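You operate a simulated robot arm through the tools that you are given. There is no shell and no other tool.

You run a simulated two-armed robot. Do the job below in one go: nothing can be reset, and whatever is moved stays where it is left.

## Task
Wind 5 turns of warp onto the turning frame in the yellow cage.
Fine: shut the gate, set the turns dial, brake off, press the green mill button once (not the red one), watch till it stops, then brake on; the teal block stays in its cup.

The check looks at the end state, three seconds after you hand in, the way a careful person would. Anything else that was tipped, shoved, dropped, spilled or broken makes it a failure.

## Robot
Two 7-joint arms with fingered hands on one trunk that stands fixed in place. Base frame: the origin is at the foot of the trunk, x ahead of it, y to its left, z up. Units: mm, degrees, N and s.
The left shoulder is at [200, 135, 995], the right one opposite. With the tool pointing down near the work surface each hand reaches from about 100 to 920 mm from the base axis, measured 20 degrees to its own side. Payload 4 kg a hand.
Tool frame (each hand has its own): the origin (TCP) lies between the finger pads and is the grasp point; the fingertips stand 25 mm ahead of it; z points along the fingers, y is the line along which they close. Largest opening 88 mm; the body of the gripper starts 29 mm behind the TCP. The gripper is a hand of 4 fingers: y runs from the thumb to the fingers, the wrist lies at [-13, -106, -174] in the tool frame.
Orientation is that of the tool frame in the base frame, as a unit quaternion [w, x, y, z]. With the fingers straight down and the wrist toward the robot, the tool's x, y and z point along [0, 1, 0], [1, 0, 0] and [0, 0, -1] of the base frame.

## Interface
- The arms move only by the tool apply_moves. It takes "left_plan", "right_plan" or both (then of equal length, played together; a hand with none holds still); each is a list of rows, each an object (a shift or turn left out is 0) with "linear": the shift along the tool's x, y, z in units of 50 mm (1.0 is 50 mm), a list of three; "dr": the turn, a rotation vector about the tool's x, y, z in units of 4 degrees (1.0 is 4 degrees), a list of three. In form: [{"linear": [tx, ty, tz], "dr": [ax, ay, az]}, ...]. A call has 1 to 20 rows; each row shifts and turns the commanded pose from where the row before left it, along the tool's axes as they then stand. A call with a number of a shift or a turn outside -1 to 1 is refused whole. Rows are played at 5 a second. More than 50 mm and 8.6 degrees between two rows, and nothing of the call is played. A pose out of reach is approached as far as the arm can. The call stops where the force on the tool passes 40 N (or 10 N more than at its start, if that is more) or the arm is blocked; 0.2 s more then pass. In this call time passes only in rows, and 0.2 s behind the last. It gives the time, the measured TCP pose, the force on the tool (base axes), the opening and the grip force at its end, in the units of the frame above (readings bear some noise), with the torque about the TCP (base axes, N m) and any sound that the robot's microphone picked up.
- Cameras (640 x 400 px; columns grow to the right, rows downward): "scene" is now at [125, -48, 1616.3]; the picture's right is [-0.61, -0.79, 0.00], its down [-0.54, 0.42, -0.73] and it looks along [0.58, -0.45, -0.68] (base axes); focal length 214 px, centre (320, 200). "left" rides on the left gripper at [-64, -83, -98] in its tool frame; the picture's right is [-0.62, -0.37, 0.69], its down [0.71, -0.63, 0.30] and it looks along [0.32, 0.68, 0.65] (tool axes); focal length 265 px, centre (320, 200). "right" rides on the right gripper at [64, -83, -98] in its tool frame; the picture's right is [-0.62, 0.37, -0.69], its down [-0.71, -0.63, 0.30] and it looks along [-0.32, 0.68, 0.65] (tool axes); focal length 265 px, centre (320, 200).
- grab_frame(camera): a new picture of that camera. It takes no simulated time.
- raise_lower(by): slides the trunk up (or, below 0, down) by that many mm; the arms and the scene camera ride with it, the base frame stays. It gives what a move gives, with no picture.
- curl_fingers(index, middle, ring, thumb_bend, thumb_turn, hand): sets how far each is bent, from 0 (flat) to 100 (curled in); at 30 the hand is open as for a grip, at 70 the pads meet at the TCP. One left out holds its place. A second passes; each finger stops where it meets its share of the squeeze, and holds until it gets a number again. It is the only way to open and close the hand. It gives what a move gives, with no picture; readings hold the bend of each and the force on the fingers (four entries, about 0 where the hand has none), thumb and palm. thumb_turn goes from beside the hand (0) to across from the fingers (100), as for a grip.
- aim_head(pan, tilt): turns the head with the scene camera to pan (to the left, within 97 degrees either way) and tilt (down, from -29 to 69), counted from straight ahead of the robot. It gives what a move gives.
- measure_at(camera, pixels): for up to 12 pixels [column, row] of the newest picture of that camera ("zoom" is the newest enlarged one), the place [x, y, z] in the base frame of the surface seen there, good to about 2 mm, but the place of the scene camera against the robot may be out by one fixed shift of up to 25 mm in any direction. It takes no simulated time.
- zoom(camera, box): a new picture of the part [left, top, right, bottom] of that camera's present view, enlarged. It takes no simulated time.
- close_job(): hands the job in; it is judged then, once.

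Unless the task says otherwise, let go and move clear before handing in.

The tools are called after ">>>" as name(argument=value, ...) on one line, values as JSON. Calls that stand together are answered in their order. apply_moves: Moves the arms, as the interface text tells. Its arguments: {"type":"object","properties":{"left_plan":{"type":"array","items":{"type":"object","properties":{"linear":{"type":"array","items":{"type":"number"}},"dr":{"type":"array","items":{"type":"number"}}}}},"right_plan":{"type":"array","items":{"type":"object","properties":{"linear":{"type":"array","items":{"type":"number"}},"dr":{"type":"array","items":{"type":"number"}}}}}},"required":[]} The other tools are called the same way: raise_lower (by) slides the trunk up or down; curl_fingers (index, middle, ring, thumb_bend, thumb_turn, hand) moves the fingers one by one; aim_head (pan, tilt) turns the head that bears the scene camera; grab_frame (camera) takes a picture; measure_at (camera, pixels) gives the place of the surface under pixels of a picture; zoom (camera, box) takes an enlarged picture of a part of a camera's view; close_job () hands the job in.

At the start:

```text
time: 0.0
left_eef_pos: [566.0, -46.2, 1335.9]
left_ee_rot: [-0.001, 0.707, 0.707, 0.0]
left_wrist_force: [0.8, -0.6, -0.1]
left_moment: [0.02, 0.0, -0.01]
left_gripper_width: 87.4
left_gripper_force: 0.0
left_shape: jaw
left_bend: [30.0, 30.0, 30.0, 30.0, 98.0]
left_finger forces: [0.0, 0.0, 0.1, 0.0, 0.1, 0.1]
right_eef_pos: [343.1, -386.1, 1330.0]
right_ee_rot: [0.0, 0.708, 0.706, 0.0]
right_wrist_force: [-0.3, -0.2, 0.2]
right_moment: [0.0, 0.0, -0.01]
right_gripper_width: 87.7
right_gripper_force: 0.1
right_shape: jaw
right_bend: [30.0, 30.0, 30.0, 30.0, 98.0]
right_finger forces: [0.1, 0.1, 0.0, 0.1, 0.1, 0.0]
trunk travel left (down, up): [-600.0, 170.0]
head pan, tilt: [-37.8, 42.8]
```

scene: 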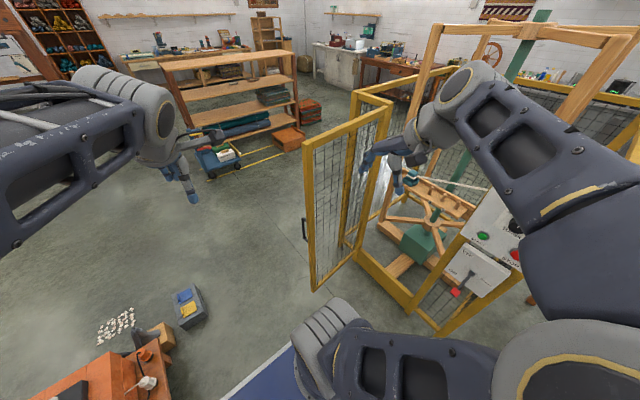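
right: 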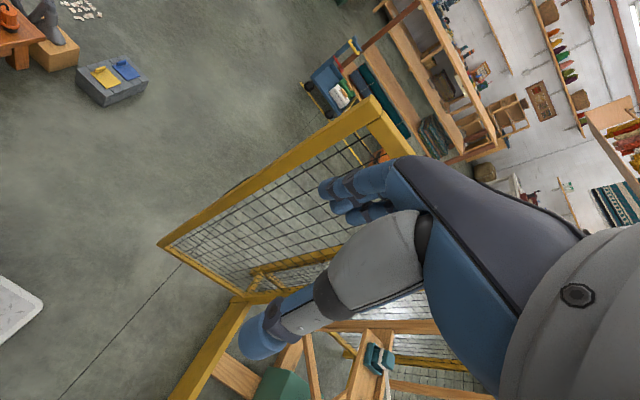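
left: 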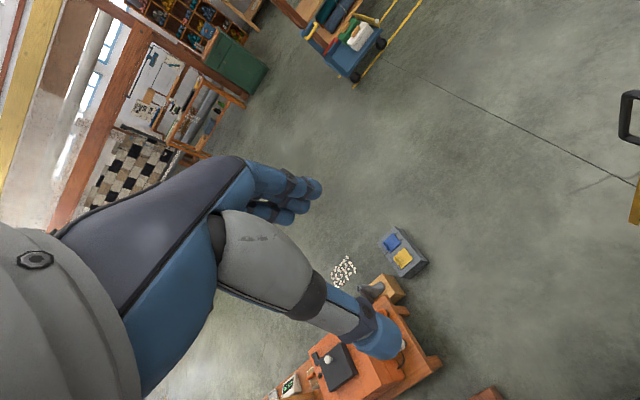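

The scene shows the yellow cage with its gate open (gate panel around px 305-390, 100-290), and a control panel near px (490,240) partly hidden by the right arm. I'll zoom in on the cage and panel and measure a few points first.

>>> zoom(camera="scene", box=[420, 180, 580, 320])

>>> zoom(camera="scene", box=[290, 70, 540, 320])

>>> measure_at(camera="scene", pixels=[[305, 230], [315, 285], [388, 112], [310, 150], [356, 245], [440, 318], [482, 236], [515, 225], [516, 254], [455, 292], [475, 270], [415, 175]])

```text
2.86 times, centred on (500, 250) of scene
```

zoom: 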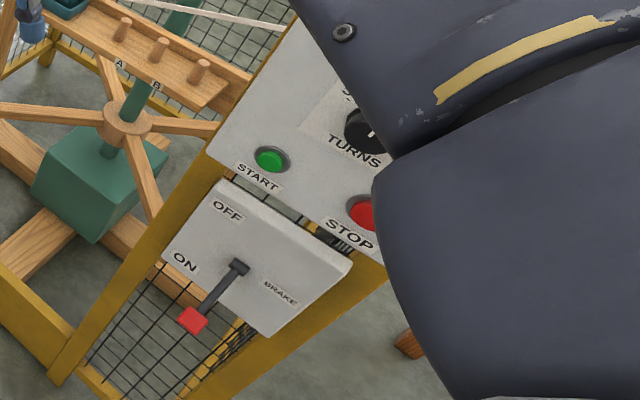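

```text
1.60 times, centred on (415, 195) of scene
```

zoom: 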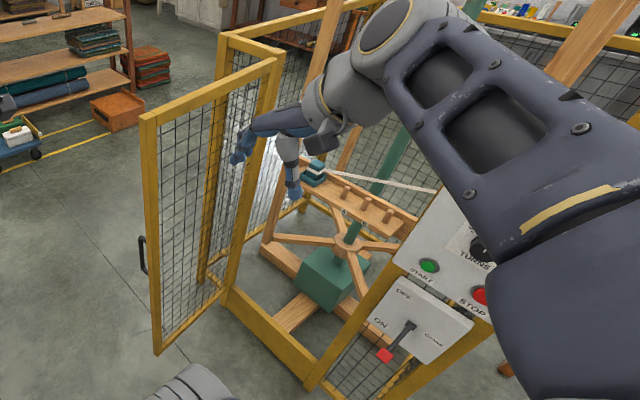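

```text
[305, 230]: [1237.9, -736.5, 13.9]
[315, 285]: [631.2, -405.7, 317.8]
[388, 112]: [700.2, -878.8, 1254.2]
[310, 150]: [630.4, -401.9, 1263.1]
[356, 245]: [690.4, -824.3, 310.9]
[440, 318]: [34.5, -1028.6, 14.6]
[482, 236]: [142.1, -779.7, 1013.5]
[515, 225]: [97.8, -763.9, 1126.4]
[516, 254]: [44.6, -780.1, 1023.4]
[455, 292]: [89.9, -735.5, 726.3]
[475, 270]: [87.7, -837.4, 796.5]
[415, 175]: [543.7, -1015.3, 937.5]
```

The panel carries START (green), STOP (red), a TURNS dial, and a BRAKE lever with ON/OFF labels, but the right upper arm hides the dial. I'll pan the head further right to see more.

>>> aim_head(pan=-80, tilt=40)

>>> grab_frame(camera="scene")

```text
time: 1.1
left_eef_pos: [567.5, -45.6, 1335.5]
left_ee_rot: [0.0, 0.708, 0.707, 0.0]
left_wrist_force: [1.1, -0.5, -0.7]
left_moment: [-0.01, 0.0, 0.0]
left_gripper_width: 87.4
left_gripper_force: 0.0
left_shape: jaw
left_bend: [30.0, 30.0, 30.0, 30.0, 98.0]
left_finger forces: [0.1, 0.0, 0.0, 0.0, 0.0, 0.1]
right_eef_pos: [341.7, -387.0, 1330.4]
right_ee_rot: [0.0, 0.707, 0.707, 0.0]
right_wrist_force: [-0.6, -0.5, 0.4]
right_moment: [0.03, -0.03, 0.02]
right_gripper_width: 87.5
right_gripper_force: 0.1
right_shape: jaw
right_bend: [30.0, 30.0, 30.0, 30.0, 98.0]
right_finger forces: [0.1, 0.0, 0.0, 0.0, 0.1, 0.1]
trunk travel left (down, up): [-600.0, 170.0]
head pan, tilt: [-80.0, 40.0]
```

```text
taken
```

scene: 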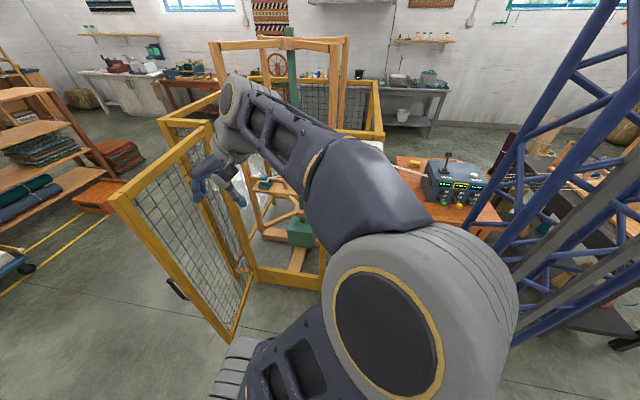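

The right arm itself hides the panel from the head. I'll turn the right hand about the vertical so its own camera looks toward the panel; the hand stays above and clear of the gate (gate top z≈1260, edge at (631,-402)).

>>> apply_moves(right_plan=[{"dr": [0, 0, 1]}, {"dr": [0, 0, 1]}, {"dr": [0, 0, 1]}, {"dr": [0, 0, 1]}, {"dr": [0, 0, 1]}, {"dr": [0, 0, 1]}, {"dr": [0, 0, 1]}, {"dr": [0, 0, 1]}, {"dr": [0, 0, 1]}, {"dr": [0, 0, 1]}, {"dr": [0, 0, 1]}, {"dr": [0, 0, 1]}, {"dr": [0, 0, 1]}, {"dr": [0, 0, 1]}, {"dr": [0, 0, 1]}, {"dr": [0, 0, 1]}, {"dr": [0, 0, 1]}, {"dr": [0, 0, 1]}, {"dr": [0, 0, 1]}, {"dr": [0, 0, 1]}])

>>> grab_frame(camera="right")

>>> grab_frame(camera="scene")

```text
time: 3.7
left_eef_pos: [567.0, -45.5, 1335.5]
left_ee_rot: [0.0, 0.707, 0.707, 0.0]
left_wrist_force: [0.0, 0.2, -0.8]
left_moment: [0.02, -0.03, 0.0]
left_gripper_width: 87.7
left_gripper_force: 0.1
left_shape: jaw
left_bend: [30.0, 30.0, 30.0, 30.0, 98.0]
left_finger forces: [0.0, 0.0, 0.0, 0.1, 0.0, 0.1]
right_eef_pos: [383.8, -361.3, 1331.5]
right_ee_rot: [0.001, 0.901, 0.433, -0.001]
right_wrist_force: [1.3, 0.7, 0.5]
right_moment: [0.0, -0.02, -0.02]
right_gripper_width: 87.3
right_gripper_force: 0.1
right_shape: jaw
right_bend: [30.0, 30.0, 30.0, 30.0, 98.0]
right_finger forces: [0.0, 0.1, 0.0, 0.0, 0.0, 0.1]
trunk travel left (down, up): [-600.0, 170.0]
head pan, tilt: [-80.0, 40.0]
stopped in row 13 (right hand): the arm was blocked; the commanded pose is now the measured one
```

```text
taken
```

right: 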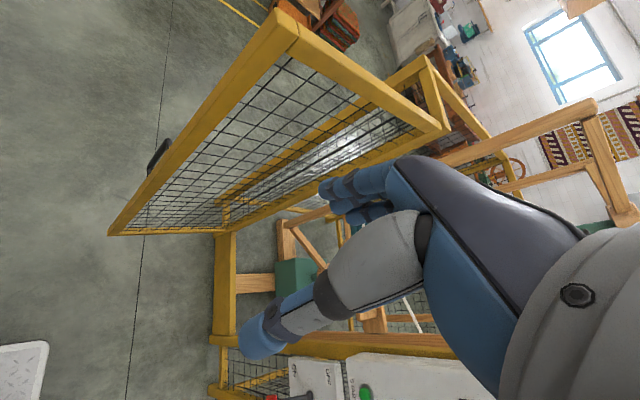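

```text
taken
```

scene: 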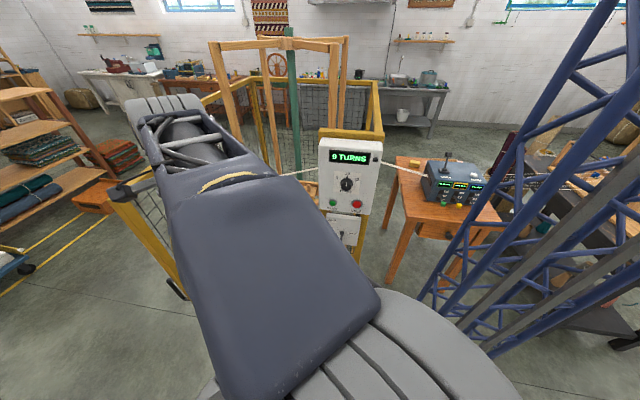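

The turn stopped at row 13 (arm blocked, forces near zero, so likely a joint limit), and the panel is now visible with a display around px (350,157). I'll zoom in on the panel and measure it.

>>> zoom(camera="scene", box=[300, 125, 400, 265])

>>> zoom(camera="scene", box=[90, 80, 290, 300])

>>> zoom(camera="scene", box=[315, 170, 375, 215])

>>> measure_at(camera="scene", pixels=[[322, 142], [378, 150], [346, 184], [332, 203], [356, 204], [340, 235], [318, 205], [362, 213], [350, 157], [346, 173], [345, 194], [360, 240]])

```text
2.86 times, centred on (350, 195) of scene
```

zoom: 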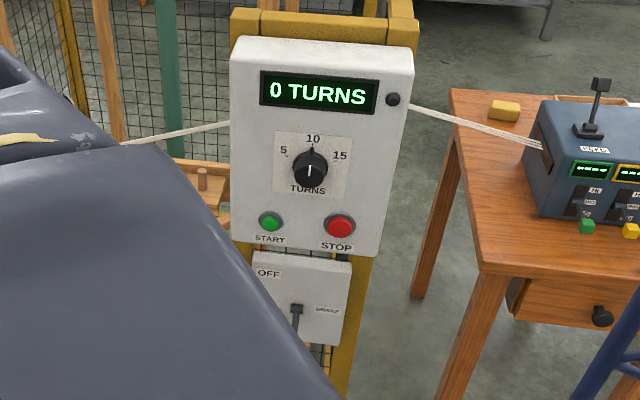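

```text
1.82 times, centred on (190, 190) of scene
```

zoom: 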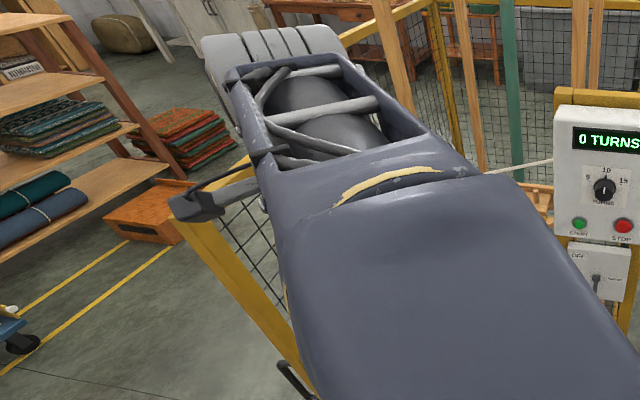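

```text
8.89 times, centred on (345, 192) of scene
```

zoom: 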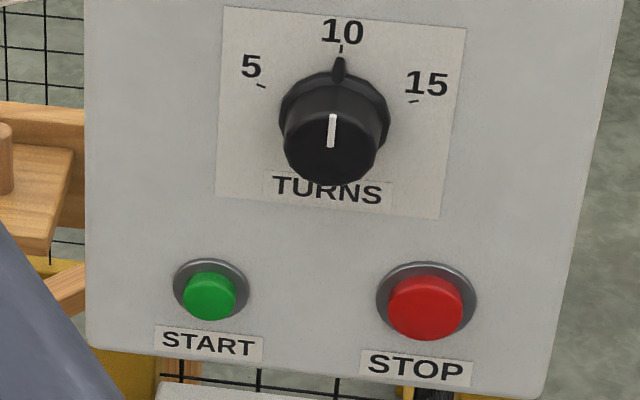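

```text
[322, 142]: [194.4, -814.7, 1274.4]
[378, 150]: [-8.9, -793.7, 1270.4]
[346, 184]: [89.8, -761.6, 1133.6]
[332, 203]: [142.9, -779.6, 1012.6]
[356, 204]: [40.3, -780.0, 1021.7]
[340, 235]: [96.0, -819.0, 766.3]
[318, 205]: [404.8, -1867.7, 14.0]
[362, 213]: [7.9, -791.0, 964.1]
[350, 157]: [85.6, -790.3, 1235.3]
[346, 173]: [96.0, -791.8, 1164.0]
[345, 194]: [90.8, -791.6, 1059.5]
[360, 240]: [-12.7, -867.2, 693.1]
```

The panel faces +y at y≈-791: dial currently at 10 (knob ≈(90,-762,1133)), START ≈(143,-780,1013), STOP ≈(40,-780,1021). A dark piece near px (121,193) by the gate's corner is new, so I'll check what it is and whether anything touches the gate.

>>> measure_at(camera="scene", pixels=[[121, 193], [135, 187], [155, 178], [130, 200], [160, 240], [185, 120], [160, 105], [205, 170], [150, 110], [175, 287]])

>>> zoom(camera="scene", box=[90, 150, 190, 215])

>>> grab_frame(camera="left")

```text
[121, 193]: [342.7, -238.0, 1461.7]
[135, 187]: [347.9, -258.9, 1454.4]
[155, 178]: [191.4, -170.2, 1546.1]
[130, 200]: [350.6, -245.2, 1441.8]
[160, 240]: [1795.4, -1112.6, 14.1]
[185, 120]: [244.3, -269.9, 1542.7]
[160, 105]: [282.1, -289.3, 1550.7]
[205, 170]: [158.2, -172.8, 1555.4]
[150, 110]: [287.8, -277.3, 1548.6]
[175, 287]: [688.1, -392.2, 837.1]
```

```text
6.15 times, centred on (140, 182) of scene
```

zoom: 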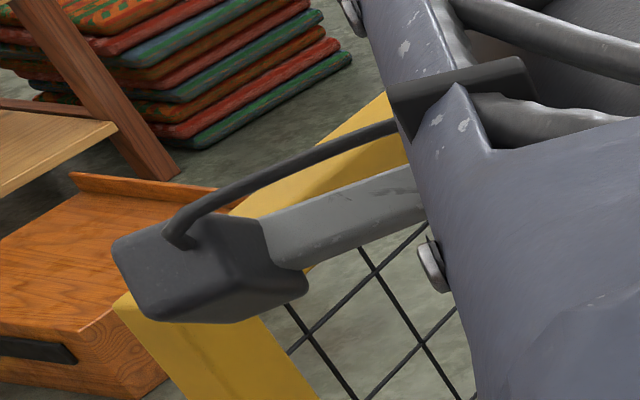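

```text
taken
```

left: 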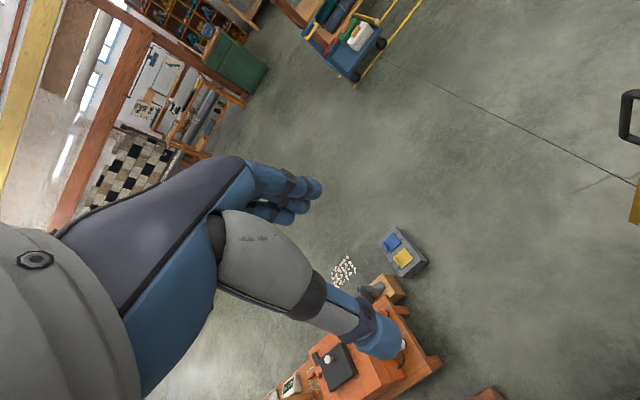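

That dark piece is just the right wrist camera mount, so nothing touches the gate; its handle is at about (688,-392,837) on the far (+x) side. I'll undo the yaw and lower the right hand in front of the trunk, before tipping it so the fingers point to -y.

>>> apply_moves(right_plan=[{"dr": [0, 0, -0.967]}, {"dr": [0, 0, -0.967]}, {"dr": [0, 0, -0.967]}, {"dr": [0, 0, -0.967]}, {"dr": [0, 0, -0.967]}, {"dr": [0, 0, -0.967]}, {"dr": [0, 0, -0.967]}, {"dr": [0, 0, -0.967]}, {"dr": [0, 0, -0.967]}, {"dr": [0, 0, -0.967]}, {"linear": [0.5, 0, 0.8]}, {"linear": [0.5, 0, 0.8]}, {"linear": [0, 0, 1]}, {"linear": [0, 0, 1]}, {"linear": [0, 0, 1]}])

>>> grab_frame(camera="scene")

```text
time: 6.9
left_eef_pos: [567.8, -45.6, 1335.1]
left_ee_rot: [0.0, 0.707, 0.707, 0.0]
left_wrist_force: [0.6, 0.6, -0.4]
left_moment: [0.02, -0.01, -0.01]
left_gripper_width: 87.6
left_gripper_force: 0.1
left_shape: jaw
left_bend: [30.0, 30.0, 30.0, 30.0, 98.0]
left_finger forces: [0.1, 0.1, 0.0, 0.0, 0.0, 0.0]
right_eef_pos: [391.6, -333.0, 1114.7]
right_ee_rot: [0.0, 0.709, 0.705, -0.001]
right_wrist_force: [0.6, 0.3, -0.1]
right_moment: [-0.02, -0.01, 0.0]
right_gripper_width: 87.7
right_gripper_force: 0.1
right_shape: jaw
right_bend: [30.0, 30.0, 30.0, 30.0, 98.0]
right_finger forces: [0.0, 0.0, 0.0, 0.1, 0.1, 0.1]
right hand out of reach, approached as far as the arm can: row 15
trunk travel left (down, up): [-600.0, 170.0]
head pan, tilt: [-80.0, 40.0]
```

```text
taken
```

scene: 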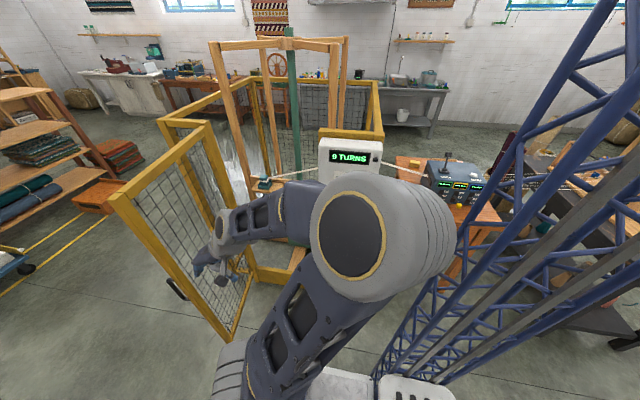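

The elbow now sticks out toward the panel around px (400,240). I'll measure how close the elbow is to the panel before any further motion.

>>> measure_at(camera="scene", pixels=[[350, 190], [390, 185], [430, 210], [350, 240], [410, 290], [300, 200], [235, 225], [205, 265], [260, 330], [320, 380]])

>>> grab_frame(camera="right")

>>> grab_frame(camera="left")

```text
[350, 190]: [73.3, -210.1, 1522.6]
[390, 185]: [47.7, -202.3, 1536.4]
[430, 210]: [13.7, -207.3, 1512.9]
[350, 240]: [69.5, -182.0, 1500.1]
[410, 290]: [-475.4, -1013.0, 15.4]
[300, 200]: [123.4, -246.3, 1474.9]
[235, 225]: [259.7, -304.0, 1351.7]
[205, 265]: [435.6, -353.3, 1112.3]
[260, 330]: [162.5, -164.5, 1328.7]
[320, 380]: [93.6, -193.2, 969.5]
```

```text
taken
```

right: 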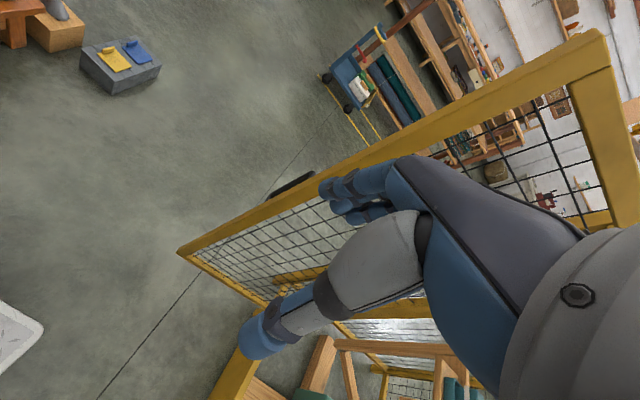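

```text
taken
```

left: 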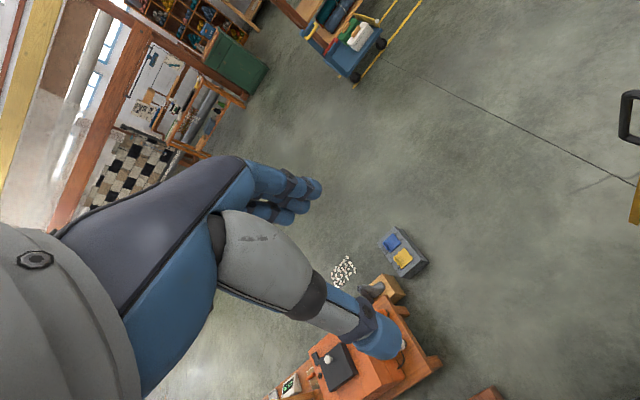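

The elbow is high up near the head (≈(60,-200,1500)), well clear of the panel. In the right camera the gate's free stile runs from px (180,252) to (605,45) with the handle at (290,185); I'll measure these with the wrist camera, which has no fixed shift.

>>> measure_at(camera="right", pixels=[[595, 45], [500, 95], [400, 148], [300, 205], [185, 252], [290, 183], [278, 190], [308, 177], [600, 100], [520, 75], [250, 285], [470, 118]])

>>> zoom(camera="right", box=[180, 120, 420, 270])

```text
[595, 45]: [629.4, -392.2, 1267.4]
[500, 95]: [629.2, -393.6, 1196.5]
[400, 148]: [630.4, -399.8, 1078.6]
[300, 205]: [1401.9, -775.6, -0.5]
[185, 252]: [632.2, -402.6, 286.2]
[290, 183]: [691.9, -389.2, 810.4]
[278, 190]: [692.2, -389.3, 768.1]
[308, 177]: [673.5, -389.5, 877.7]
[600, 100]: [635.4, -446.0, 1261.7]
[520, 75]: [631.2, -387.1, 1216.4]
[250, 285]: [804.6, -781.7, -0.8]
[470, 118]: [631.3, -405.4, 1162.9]
```

```text
2.67 times, centred on (300, 195) of right
```

zoom: 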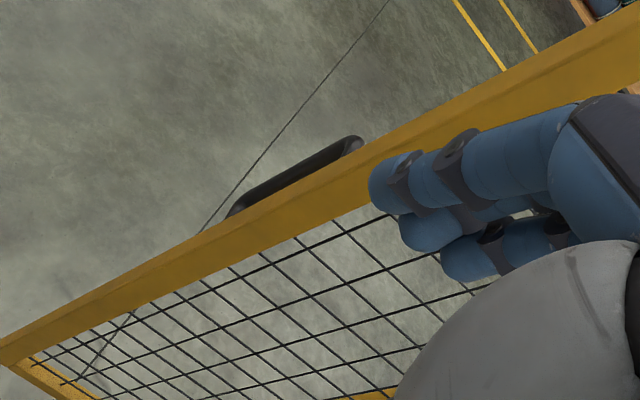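

Wrist-camera readings put the gate's inner face at x≈630 near its free edge (y≈-385 to -405), top at z≈1267, handle outer side x≈692 at z 770-880. I'll raise the trunk fully so the right hand can reach over the top rail with fingers down.

>>> raise_lower(by=170)

>>> apply_moves(right_plan=[{"linear": [0, 0, -1]}, {"linear": [0, 0, -1]}, {"linear": [0, 0.8, -0.4]}, {"linear": [0, 1, 0]}, {"linear": [0, 1, 0]}])

>>> grab_frame(camera="right")

>>> grab_frame(camera="scene")

```text
time: 8.9
left_eef_pos: [567.7, -45.1, 1505.4]
left_ee_rot: [0.0, 0.707, 0.707, 0.0]
left_wrist_force: [0.1, 0.8, 0.0]
left_moment: [-0.01, 0.0, -0.02]
left_gripper_width: 87.6
left_gripper_force: 0.1
left_shape: jaw
left_bend: [30.0, 30.0, 30.0, 30.0, 98.0]
left_finger forces: [0.0, 0.0, 0.0, 0.0, 0.0, 0.0]
right_eef_pos: [391.9, -331.7, 1286.4]
right_ee_rot: [0.0, 0.708, 0.706, -0.001]
right_wrist_force: [1.3, -0.5, 0.6]
right_moment: [0.0, 0.0, -0.02]
right_gripper_width: 87.6
right_gripper_force: 0.1
right_shape: jaw
right_bend: [30.0, 30.0, 30.0, 30.0, 98.0]
right_finger forces: [0.0, 0.0, 0.0, 0.1, 0.0, 0.0]
trunk travel left (down, up): [-770.0, 0.0]
head pan, tilt: [-80.0, 40.0]
```

```text
time: 10.1
left_eef_pos: [566.2, -45.7, 1506.2]
left_ee_rot: [-0.001, 0.707, 0.707, 0.0]
left_wrist_force: [-1.2, -0.4, 0.9]
left_moment: [-0.03, -0.02, 0.0]
left_gripper_width: 87.6
left_gripper_force: 0.1
left_shape: jaw
left_bend: [30.0, 30.0, 30.0, 30.0, 98.0]
left_finger forces: [0.0, 0.0, 0.0, 0.0, 0.0, 0.0]
right_eef_pos: [532.0, -332.5, 1406.1]
right_ee_rot: [0.0, 0.708, 0.706, -0.001]
right_wrist_force: [-0.3, -0.1, -0.1]
right_moment: [0.03, -0.01, -0.01]
right_gripper_width: 87.8
right_gripper_force: 0.1
right_shape: jaw
right_bend: [30.0, 30.0, 30.0, 30.0, 98.0]
right_finger forces: [0.1, 0.0, 0.0, 0.0, 0.1, 0.0]
trunk travel left (down, up): [-770.0, 0.0]
head pan, tilt: [-80.0, 40.0]
```

```text
taken
```

right: 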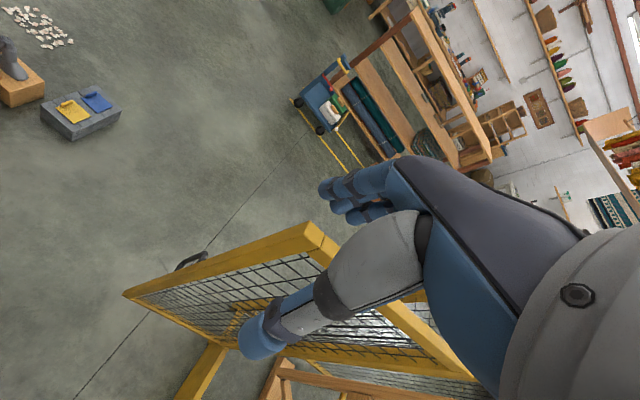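

```text
taken
```

scene: 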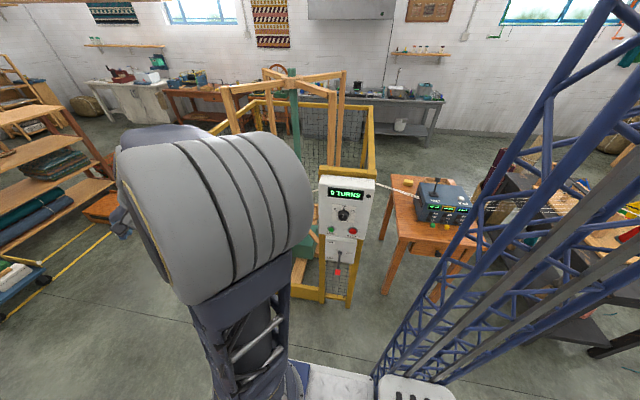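

The right camera shows the gate's top free corner at px (315,235). I'll measure the corner's top face for thickness before going over, and take the chance to measure the now-visible panel and brake from the head.

>>> zoom(camera="right", box=[240, 190, 360, 290])

>>> zoom(camera="scene", box=[310, 165, 390, 285])

>>> measure_at(camera="right", pixels=[[308, 225], [325, 240], [330, 243], [305, 250], [296, 240], [320, 235], [340, 270], [330, 262], [190, 258], [182, 262], [390, 320], [350, 290]])

>>> measure_at(camera="scene", pixels=[[331, 228], [353, 232], [342, 214], [333, 244], [355, 250], [340, 255], [337, 272], [340, 248], [325, 264], [346, 262], [322, 180], [374, 185]])

```text
4.00 times, centred on (300, 240) of right
```

zoom: 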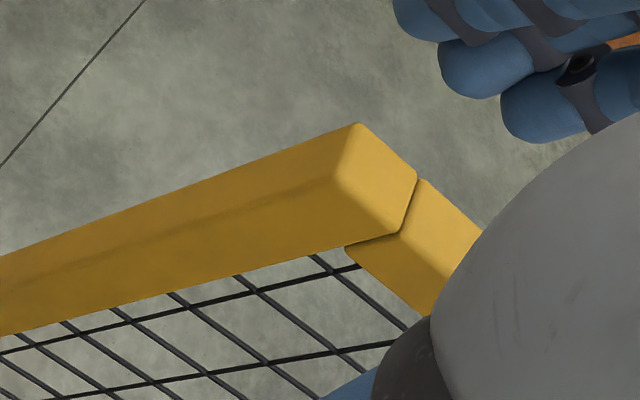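

```text
3.33 times, centred on (350, 225) of scene
```

zoom: 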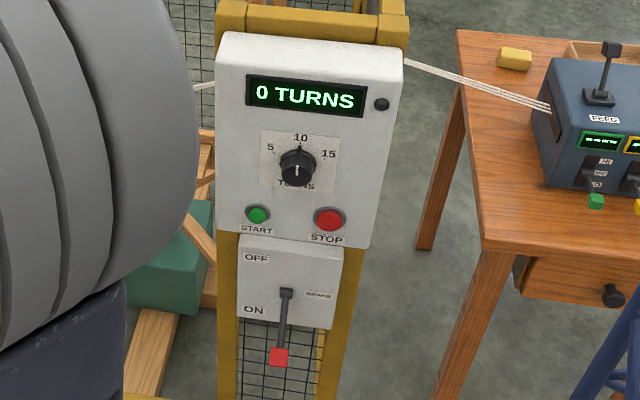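

```text
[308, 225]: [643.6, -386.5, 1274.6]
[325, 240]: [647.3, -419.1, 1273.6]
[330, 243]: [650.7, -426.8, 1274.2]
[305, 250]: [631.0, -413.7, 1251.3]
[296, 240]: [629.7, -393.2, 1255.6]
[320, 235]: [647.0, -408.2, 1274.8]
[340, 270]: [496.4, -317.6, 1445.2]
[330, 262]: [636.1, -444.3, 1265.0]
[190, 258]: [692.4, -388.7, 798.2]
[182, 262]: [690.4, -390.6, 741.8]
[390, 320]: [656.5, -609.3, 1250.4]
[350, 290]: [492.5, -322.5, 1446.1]
```

```text
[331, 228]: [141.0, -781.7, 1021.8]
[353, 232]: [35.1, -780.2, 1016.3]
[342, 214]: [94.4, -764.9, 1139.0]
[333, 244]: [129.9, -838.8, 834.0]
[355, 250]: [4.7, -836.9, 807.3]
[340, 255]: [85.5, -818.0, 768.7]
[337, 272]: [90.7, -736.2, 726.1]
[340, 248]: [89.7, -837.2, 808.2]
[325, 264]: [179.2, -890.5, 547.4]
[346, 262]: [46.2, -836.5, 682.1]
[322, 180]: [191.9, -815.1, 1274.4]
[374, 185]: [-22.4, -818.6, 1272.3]
```

The gate's top is z≈1274, stile x≈631-662, y from -383; the brake lever pivots near (88,-837,808) with its red knob at (90,-736,726) (ON is down). I'll swing the thumb aside so only the fingers hook over the rail, and look at the hand.

>>> curl_fingers(hand="right", thumb_turn=0, thumb_bend=0)

>>> grab_frame(camera="right")

>>> aim_head(pan=-45, tilt=40)

>>> grab_frame(camera="scene")

```text
time: 11.1
left_eef_pos: [567.8, -44.4, 1506.2]
left_ee_rot: [0.0, 0.707, 0.708, 0.001]
left_wrist_force: [-0.4, -0.3, -0.4]
left_moment: [0.0, 0.03, -0.02]
left_gripper_width: 87.5
left_gripper_force: 0.3
left_shape: jaw
left_bend: [30.0, 30.0, 30.0, 30.0, 98.0]
left_finger forces: [0.0, 0.0, 0.0, 0.0, 0.0, 0.0]
right_eef_pos: [533.1, -330.9, 1406.0]
right_ee_rot: [0.0, 0.709, 0.706, -0.001]
right_wrist_force: [-0.5, -0.6, -0.8]
right_moment: [0.04, 0.01, 0.01]
right_gripper_width: 129.8
right_gripper_force: 0.2
right_shape: fingers
right_bend: [30.0, 30.0, 30.0, 0.0, 0.0]
right_finger forces: [0.1, 0.0, 0.0, 0.0, 0.0, 0.0]
trunk travel left (down, up): [-770.0, 0.0]
head pan, tilt: [-80.0, 40.0]
```

```text
taken
```

right: 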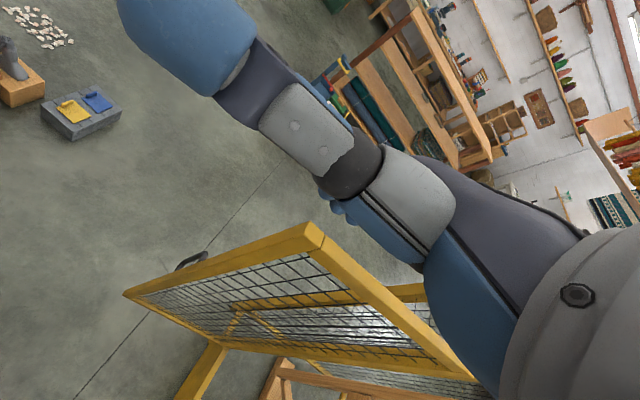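

```text
time: 12.1
left_eef_pos: [567.7, -45.9, 1506.3]
left_ee_rot: [0.0, 0.707, 0.707, 0.001]
left_wrist_force: [-0.4, -0.4, 0.0]
left_moment: [-0.01, 0.03, -0.02]
left_gripper_width: 87.5
left_gripper_force: 0.1
left_shape: jaw
left_bend: [30.0, 30.0, 30.0, 30.0, 98.0]
left_finger forces: [0.0, 0.0, 0.0, 0.0, 0.1, 0.0]
right_eef_pos: [532.3, -332.0, 1406.3]
right_ee_rot: [0.0, 0.708, 0.706, -0.002]
right_wrist_force: [0.2, 1.5, 0.3]
right_moment: [0.0, -0.03, 0.03]
right_gripper_width: 129.8
right_gripper_force: 0.2
right_shape: fingers
right_bend: [30.0, 30.0, 30.0, 0.0, 0.0]
right_finger forces: [0.0, 0.0, 0.1, 0.0, 0.1, 0.0]
trunk travel left (down, up): [-770.0, 0.0]
head pan, tilt: [-45.0, 40.0]
```

```text
taken
```

scene: 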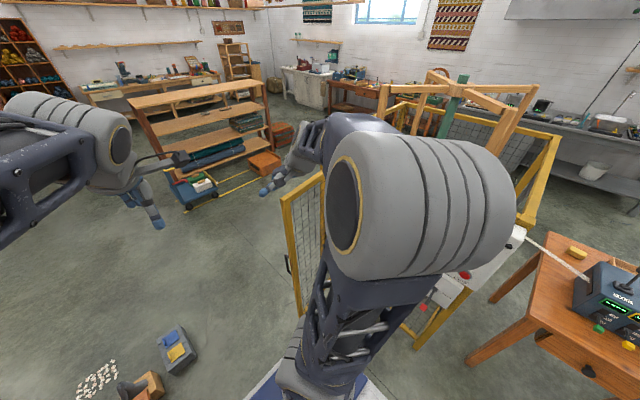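

With thumb_turn 0 the thumb sticks out to the +y side (px (200,40) in the right camera), away from the gate. I'll check its location, then move over the rail at y≈-430.

>>> measure_at(camera="right", pixels=[[140, 20], [200, 60], [250, 90], [310, 130], [360, 180], [400, 200], [338, 205], [350, 212], [340, 85]])

>>> apply_moves(right_plan=[{"linear": [0, 0.8, 0]}, {"linear": [0, 0.8, 0]}, {"linear": [0, 0.8, 0]}, {"linear": [-1, 0, 0]}, {"linear": [-0.9, 0, 0]}])

>>> grab_frame(camera="right")

>>> grab_frame(camera="left")

```text
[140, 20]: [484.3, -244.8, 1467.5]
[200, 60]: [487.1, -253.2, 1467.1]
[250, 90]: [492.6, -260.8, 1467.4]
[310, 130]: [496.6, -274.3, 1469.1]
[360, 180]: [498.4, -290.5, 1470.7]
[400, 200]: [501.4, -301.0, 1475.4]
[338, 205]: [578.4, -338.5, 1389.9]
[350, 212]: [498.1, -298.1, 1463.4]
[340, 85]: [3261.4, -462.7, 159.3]
```

```text
time: 13.3
left_eef_pos: [568.2, -44.1, 1506.7]
left_ee_rot: [0.0, 0.708, 0.707, 0.0]
left_wrist_force: [1.2, -0.2, -0.3]
left_moment: [0.02, -0.02, 0.0]
left_gripper_width: 87.4
left_gripper_force: 0.0
left_shape: jaw
left_bend: [30.0, 30.0, 30.0, 30.0, 98.0]
left_finger forces: [0.0, 0.0, 0.0, 0.0, 0.0, 0.0]
right_eef_pos: [652.2, -427.4, 1407.5]
right_ee_rot: [0.001, 0.708, 0.706, -0.001]
right_wrist_force: [-0.1, -0.4, 0.8]
right_moment: [0.02, -0.04, 0.0]
right_gripper_width: 130.0
right_gripper_force: 0.1
right_shape: fingers
right_bend: [30.0, 30.0, 30.0, 0.0, 0.0]
right_finger forces: [0.1, 0.1, 0.1, 0.0, 0.0, 0.0]
trunk travel left (down, up): [-770.0, 0.0]
head pan, tilt: [-45.0, 40.0]
```

```text
taken
```

right: 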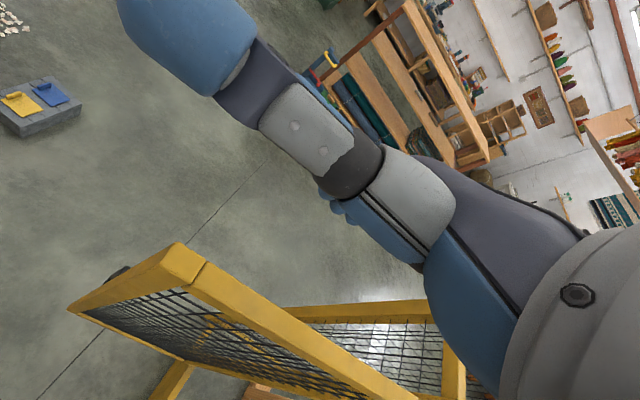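

```text
taken
```

left: 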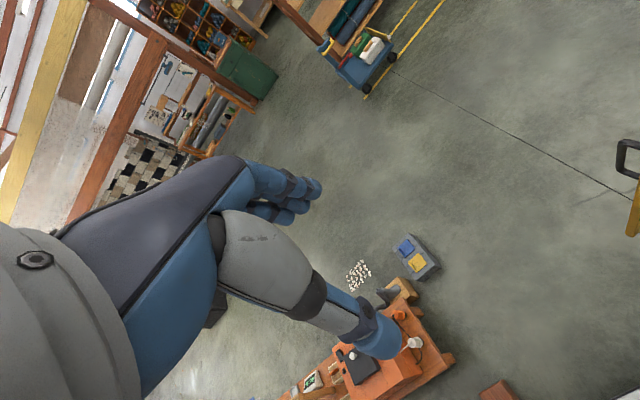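

The hand is above the rail at (652,-427,1407), fingers at x≈696 beyond the gate's outer face (≈667). I'll lower to z≈1262 so the fingertips hang behind the top rail.

>>> apply_moves(right_plan=[{"linear": [0, 0, 0.9]}, {"linear": [0, 0, 0.8]}, {"linear": [0, 0, 0.7]}, {"linear": [0, 0, 0.5]}])

>>> grab_frame(camera="right")

>>> grab_frame(camera="scene")

```text
time: 14.3
left_eef_pos: [567.4, -44.9, 1505.9]
left_ee_rot: [0.001, 0.707, 0.707, 0.0]
left_wrist_force: [0.4, -0.8, -0.3]
left_moment: [0.02, -0.02, -0.02]
left_gripper_width: 87.5
left_gripper_force: 0.1
left_shape: jaw
left_bend: [30.0, 30.0, 30.0, 30.0, 98.0]
left_finger forces: [0.1, 0.1, 0.1, 0.1, 0.0, 0.0]
right_eef_pos: [651.9, -428.3, 1260.8]
right_ee_rot: [0.001, 0.708, 0.706, -0.001]
right_wrist_force: [0.9, 0.5, 0.1]
right_moment: [0.0, 0.04, 0.04]
right_gripper_width: 129.9
right_gripper_force: 0.0
right_shape: fingers
right_bend: [30.0, 30.0, 30.0, 0.0, 0.0]
right_finger forces: [0.0, 0.0, 0.1, 0.0, 0.0, 0.1]
trunk travel left (down, up): [-770.0, 0.0]
head pan, tilt: [-45.0, 40.0]
```

```text
taken
```

right: 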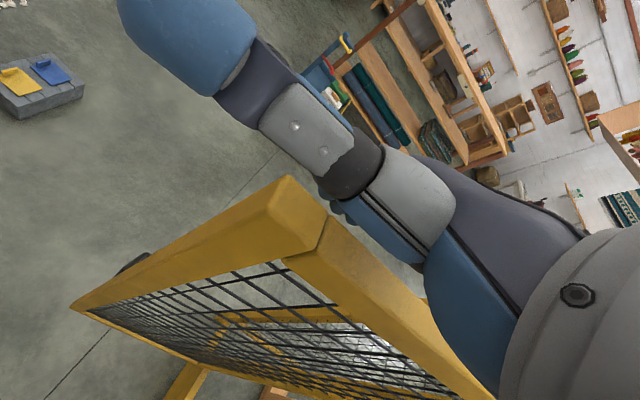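

```text
taken
```

scene: 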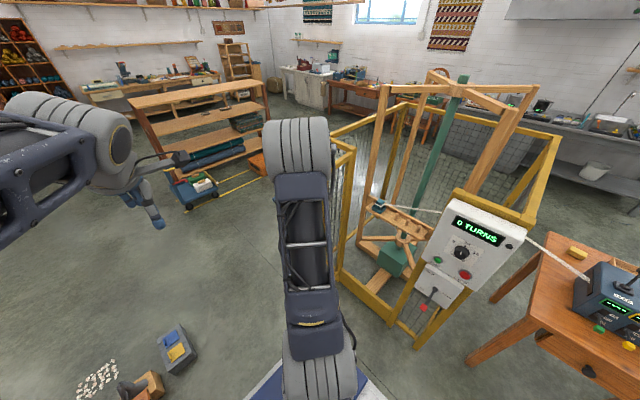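

The fingers hang behind the rail with no contact force. I'll pull slowly toward -x to start the gate swinging, about 120 mm in 5 rows, following its arc.

>>> apply_moves(right_plan=[{"linear": [0.04, -0.5, 0]}, {"linear": [0.04, -0.5, 0]}, {"linear": [0.04, -0.5, 0]}, {"linear": [0.04, -0.5, 0]}, {"linear": [0.04, -0.5, 0]}])

>>> grab_frame(camera="right")

>>> grab_frame(camera="scene")

```text
time: 15.4
left_eef_pos: [567.8, -45.7, 1505.8]
left_ee_rot: [-0.001, 0.707, 0.707, 0.0]
left_wrist_force: [-1.1, -0.9, 0.1]
left_moment: [0.02, -0.01, -0.01]
left_gripper_width: 87.6
left_gripper_force: 0.1
left_shape: jaw
left_bend: [30.0, 30.0, 30.0, 30.0, 98.0]
left_finger forces: [0.0, 0.1, 0.0, 0.0, 0.0, 0.0]
right_eef_pos: [540.5, -431.4, 1264.1]
right_ee_rot: [0.009, 0.717, 0.697, -0.006]
right_wrist_force: [6.0, -21.0, 0.5]
right_moment: [0.28, 0.03, -0.91]
right_gripper_width: 135.0
right_gripper_force: 10.6
right_shape: fingers
right_bend: [28.0, 30.0, 30.0, 0.0, 0.0]
right_finger forces: [22.0, 0.1, 0.0, 0.1, 0.0, 0.0]
trunk travel left (down, up): [-770.0, 0.0]
head pan, tilt: [-45.0, 40.0]
stopped in row 5 (right hand): the force on the tool passed its limit at 45 N (the readings are from after the stop); the commanded pose is now the measured one
```

```text
taken
```

right: 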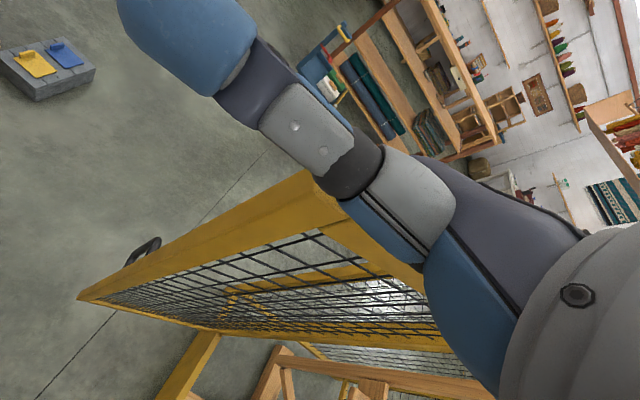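

```text
taken
```

scene: 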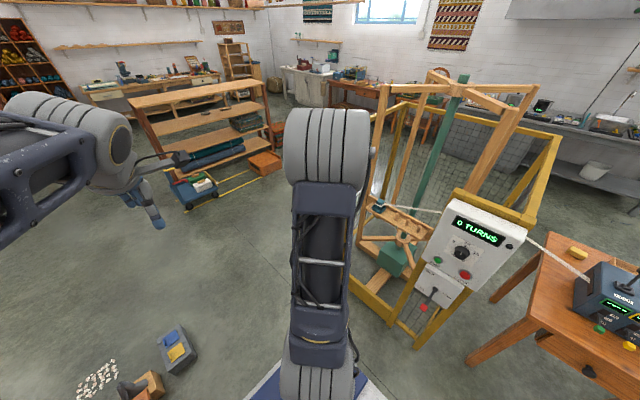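

The gate moved, but the call stopped at 45 N with about 22 N left on the index finger along (6,-21). I'll look closely at where the finger meets the gate before moving again.

>>> zoom(camera="right", box=[240, 130, 440, 290])

>>> zoom(camera="scene", box=[270, 100, 410, 230])

>>> measure_at(camera="right", pixels=[[305, 175], [318, 185], [335, 205], [345, 220], [355, 235], [300, 215], [325, 215], [200, 260], [380, 255], [150, 245]])

```text
2.50 times, centred on (340, 210) of right
```

zoom: 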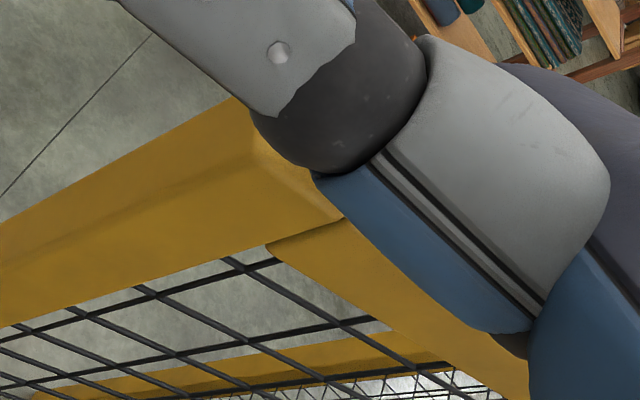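

```text
3.08 times, centred on (340, 165) of scene
```

zoom: 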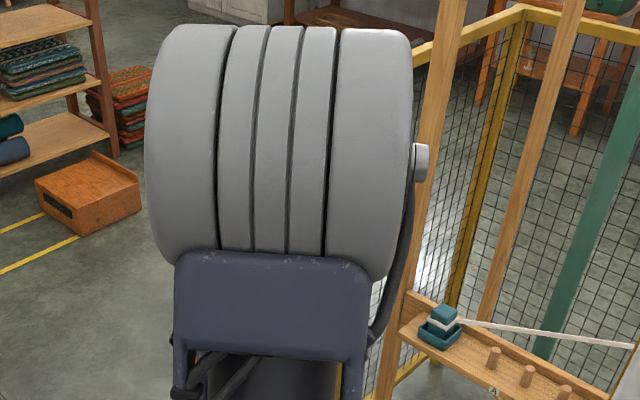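

```text
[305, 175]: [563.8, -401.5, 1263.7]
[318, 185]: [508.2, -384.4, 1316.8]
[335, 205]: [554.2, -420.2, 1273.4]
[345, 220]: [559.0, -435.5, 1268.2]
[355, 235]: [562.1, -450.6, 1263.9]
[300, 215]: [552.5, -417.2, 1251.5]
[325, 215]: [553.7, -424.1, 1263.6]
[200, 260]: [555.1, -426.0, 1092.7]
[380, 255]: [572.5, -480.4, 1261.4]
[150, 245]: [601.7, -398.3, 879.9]
```

The gate's inner face now runs through (552,-417) and (572,-480), i.e. opened angle reduced by ~10°, and the index seems to sit right at the free-end corner (y≈-405). I'll turn the left hand's camera toward the gate to see the contact from outside.

>>> apply_moves(left_plan=[{"dr": [0, 0, 1]}, {"dr": [0, 0, 1]}, {"dr": [0, 0, 1]}, {"dr": [0, 0, 1]}, {"dr": [0, 0, 1]}, {"dr": [0, 0, 1]}, {"dr": [0, 0, 1]}, {"dr": [0, 0, 1]}, {"dr": [0, 0, 1]}, {"dr": [0, 0, 1]}, {"dr": [0, 0, 1]}, {"dr": [0, 0, 1]}, {"dr": [0, 0, 1]}, {"dr": [0, 0, 1]}, {"dr": [0, 0, 1]}, {"dr": [0, 0, 1]}, {"dr": [0, 0, 1]}, {"dr": [0, 0, 1]}])

>>> grab_frame(camera="left")

>>> grab_frame(camera="right")

```text
time: 19.2
left_eef_pos: [567.8, -44.9, 1505.8]
left_ee_rot: [0.0, 0.988, 0.156, 0.0]
left_wrist_force: [0.9, -0.1, -0.4]
left_moment: [-0.02, -0.03, -0.01]
left_gripper_width: 87.7
left_gripper_force: 0.0
left_shape: jaw
left_bend: [30.0, 30.0, 30.0, 30.0, 98.0]
left_finger forces: [0.0, 0.0, 0.1, 0.0, 0.0, 0.0]
right_eef_pos: [540.6, -429.1, 1263.7]
right_ee_rot: [0.008, 0.716, 0.698, -0.006]
right_wrist_force: [6.6, -29.3, 8.3]
right_moment: [0.36, -0.2, -1.21]
right_gripper_width: 136.7
right_gripper_force: 16.4
right_shape: fingers
right_bend: [26.0, 30.0, 30.0, 0.0, 0.0]
right_finger forces: [31.3, 0.1, 0.1, 0.1, 0.0, 0.0]
trunk travel left (down, up): [-770.0, 0.0]
head pan, tilt: [-45.0, 40.0]
```

```text
taken
```

left: 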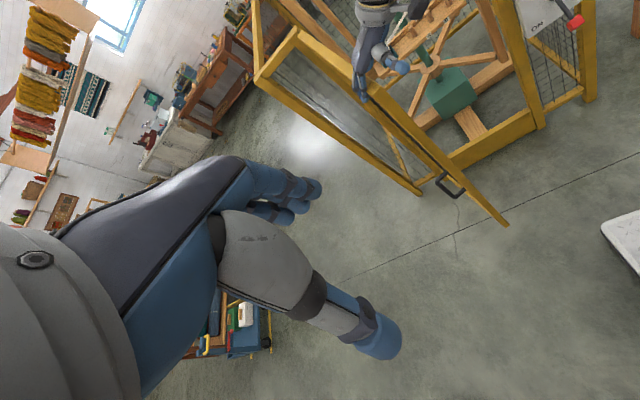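

```text
taken
```

right: 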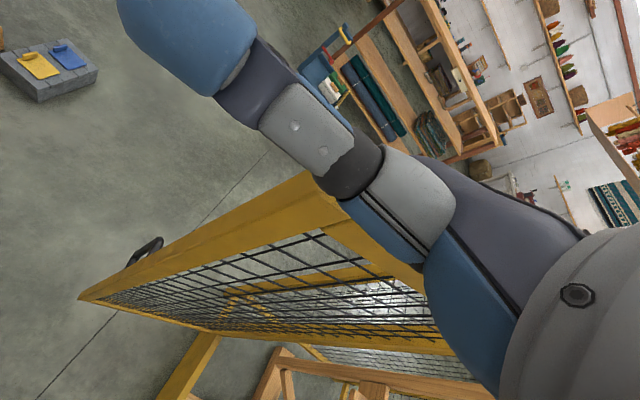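

The left camera now sees the right hand at the gate's top corner, px (380,60). I'll zoom in there.

>>> zoom(camera="left", box=[330, 0, 450, 130])

>>> measure_at(camera="left", pixels=[[358, 95], [363, 80], [372, 98], [362, 60], [395, 65], [300, 38], [270, 78], [440, 182], [500, 222], [450, 170], [420, 140]])

```text
3.08 times, centred on (390, 65) of left
```

zoom: 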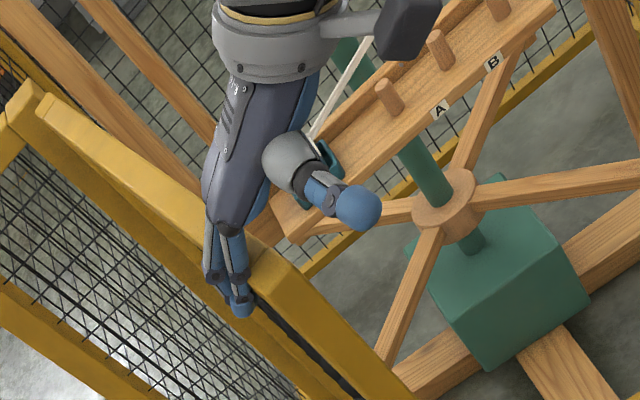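

```text
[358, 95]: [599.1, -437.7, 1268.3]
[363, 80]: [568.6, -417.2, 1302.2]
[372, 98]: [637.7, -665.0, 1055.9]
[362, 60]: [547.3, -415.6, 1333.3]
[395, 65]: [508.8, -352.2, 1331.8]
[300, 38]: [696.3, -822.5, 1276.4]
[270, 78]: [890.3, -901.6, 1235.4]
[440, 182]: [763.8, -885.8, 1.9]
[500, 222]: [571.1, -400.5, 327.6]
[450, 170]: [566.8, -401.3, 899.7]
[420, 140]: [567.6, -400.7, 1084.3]
```

The fingers are hooked correctly on the outside; the -y load fits the index catching on the stile's step because I drifted +y relative to the gate. I'll ease the hand -y by 15 mm to relieve it.

>>> apply_moves(right_plan=[{"linear": [-0.15, 0.05, 0]}, {"linear": [-0.15, 0.05, 0]}])

>>> zoom(camera="left", box=[330, 0, 450, 130])

```text
time: 19.8
left_eef_pos: [566.9, -43.4, 1505.6]
left_ee_rot: [0.0, 0.988, 0.157, 0.0]
left_wrist_force: [0.7, 0.7, -1.0]
left_moment: [0.0, 0.03, -0.01]
left_gripper_width: 87.5
left_gripper_force: 0.1
left_shape: jaw
left_bend: [30.0, 30.0, 30.0, 30.0, 98.0]
left_finger forces: [0.1, 0.0, 0.1, 0.0, 0.1, 0.1]
right_eef_pos: [544.3, -439.4, 1262.7]
right_ee_rot: [0.003, 0.712, 0.703, -0.004]
right_wrist_force: [0.3, -1.5, 0.1]
right_moment: [0.05, -0.05, -0.04]
right_gripper_width: 130.8
right_gripper_force: 1.0
right_shape: fingers
right_bend: [30.0, 30.0, 30.0, 0.0, 0.0]
right_finger forces: [1.0, 0.0, 0.0, 0.0, 0.0, 0.0]
trunk travel left (down, up): [-770.0, 0.0]
head pan, tilt: [-45.0, 40.0]
```

```text
3.08 times, centred on (390, 65) of left
```

zoom: 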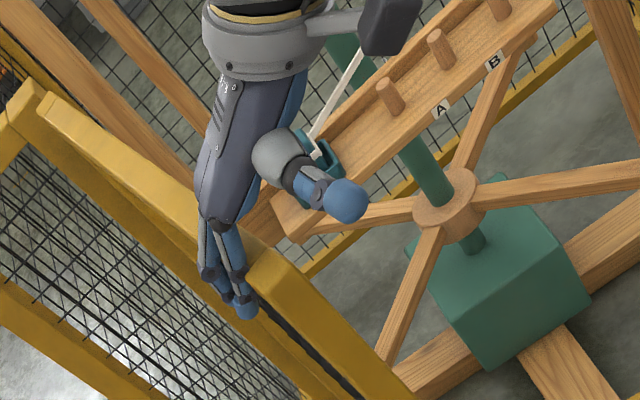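

The load is gone (1 N) and my arc model matches the hand's position within 8 mm. I'll continue the pull along the gate's arc to about θ=135° in small steps.

>>> apply_moves(right_plan=[{"linear": [-0.18, -0.46, 0]}, {"linear": [-0.18, -0.46, 0]}, {"linear": [-0.22, -0.41, 0]}, {"linear": [-0.22, -0.41, 0]}, {"linear": [-0.22, -0.41, 0]}, {"linear": [-0.29, -0.37, 0]}, {"linear": [-0.29, -0.37, 0]}, {"linear": [-0.29, -0.37, 0]}])

>>> grab_frame(camera="left")

>>> grab_frame(camera="right")

>>> grab_frame(camera="scene")

```text
time: 21.6
left_eef_pos: [567.6, -45.1, 1505.0]
left_ee_rot: [-0.001, 0.988, 0.156, 0.0]
left_wrist_force: [0.2, -0.2, -0.6]
left_moment: [-0.05, -0.01, -0.02]
left_gripper_width: 87.6
left_gripper_force: 0.1
left_shape: jaw
left_bend: [30.0, 30.0, 30.0, 30.0, 98.0]
left_finger forces: [0.0, 0.0, 0.0, 0.1, 0.0, 0.0]
right_eef_pos: [379.2, -532.9, 1264.3]
right_ee_rot: [0.005, 0.714, 0.701, -0.004]
right_wrist_force: [0.2, 1.0, -0.1]
right_moment: [0.02, 0.0, 0.03]
right_gripper_width: 130.0
right_gripper_force: 0.0
right_shape: fingers
right_bend: [30.0, 30.0, 30.0, 0.0, 0.0]
right_finger forces: [0.1, 0.0, 0.0, 0.0, 0.0, 0.0]
trunk travel left (down, up): [-770.0, 0.0]
head pan, tilt: [-45.0, 40.0]
```

```text
taken
```

left: 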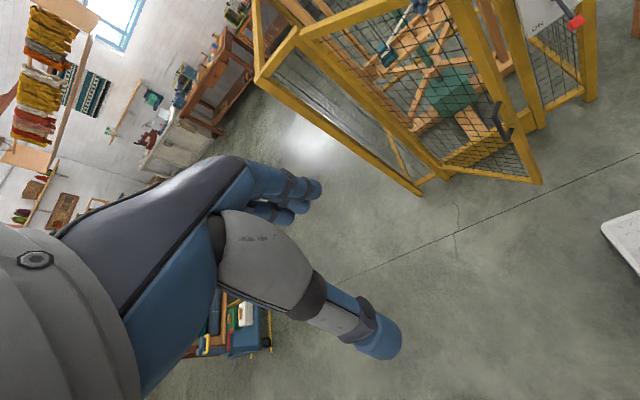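

```text
taken
```

right: 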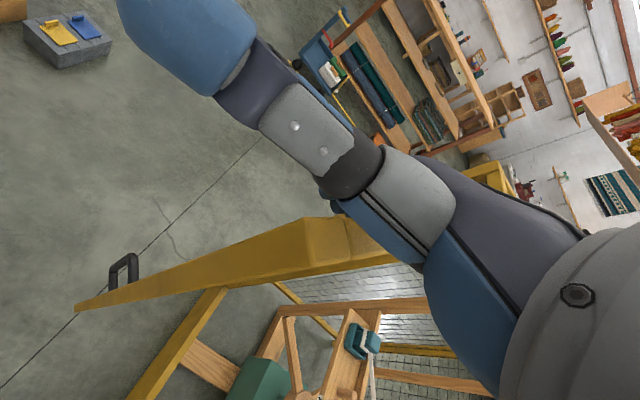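

```text
taken
```

scene: 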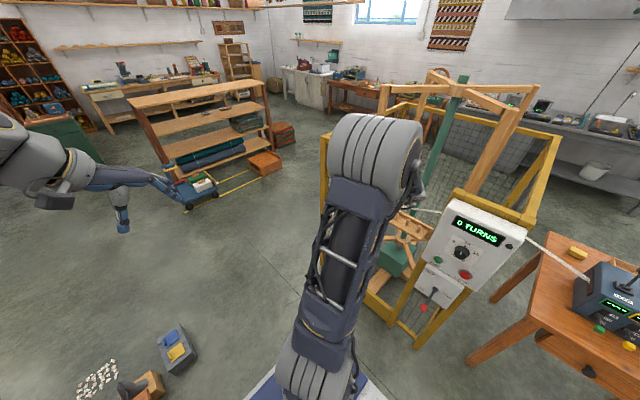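

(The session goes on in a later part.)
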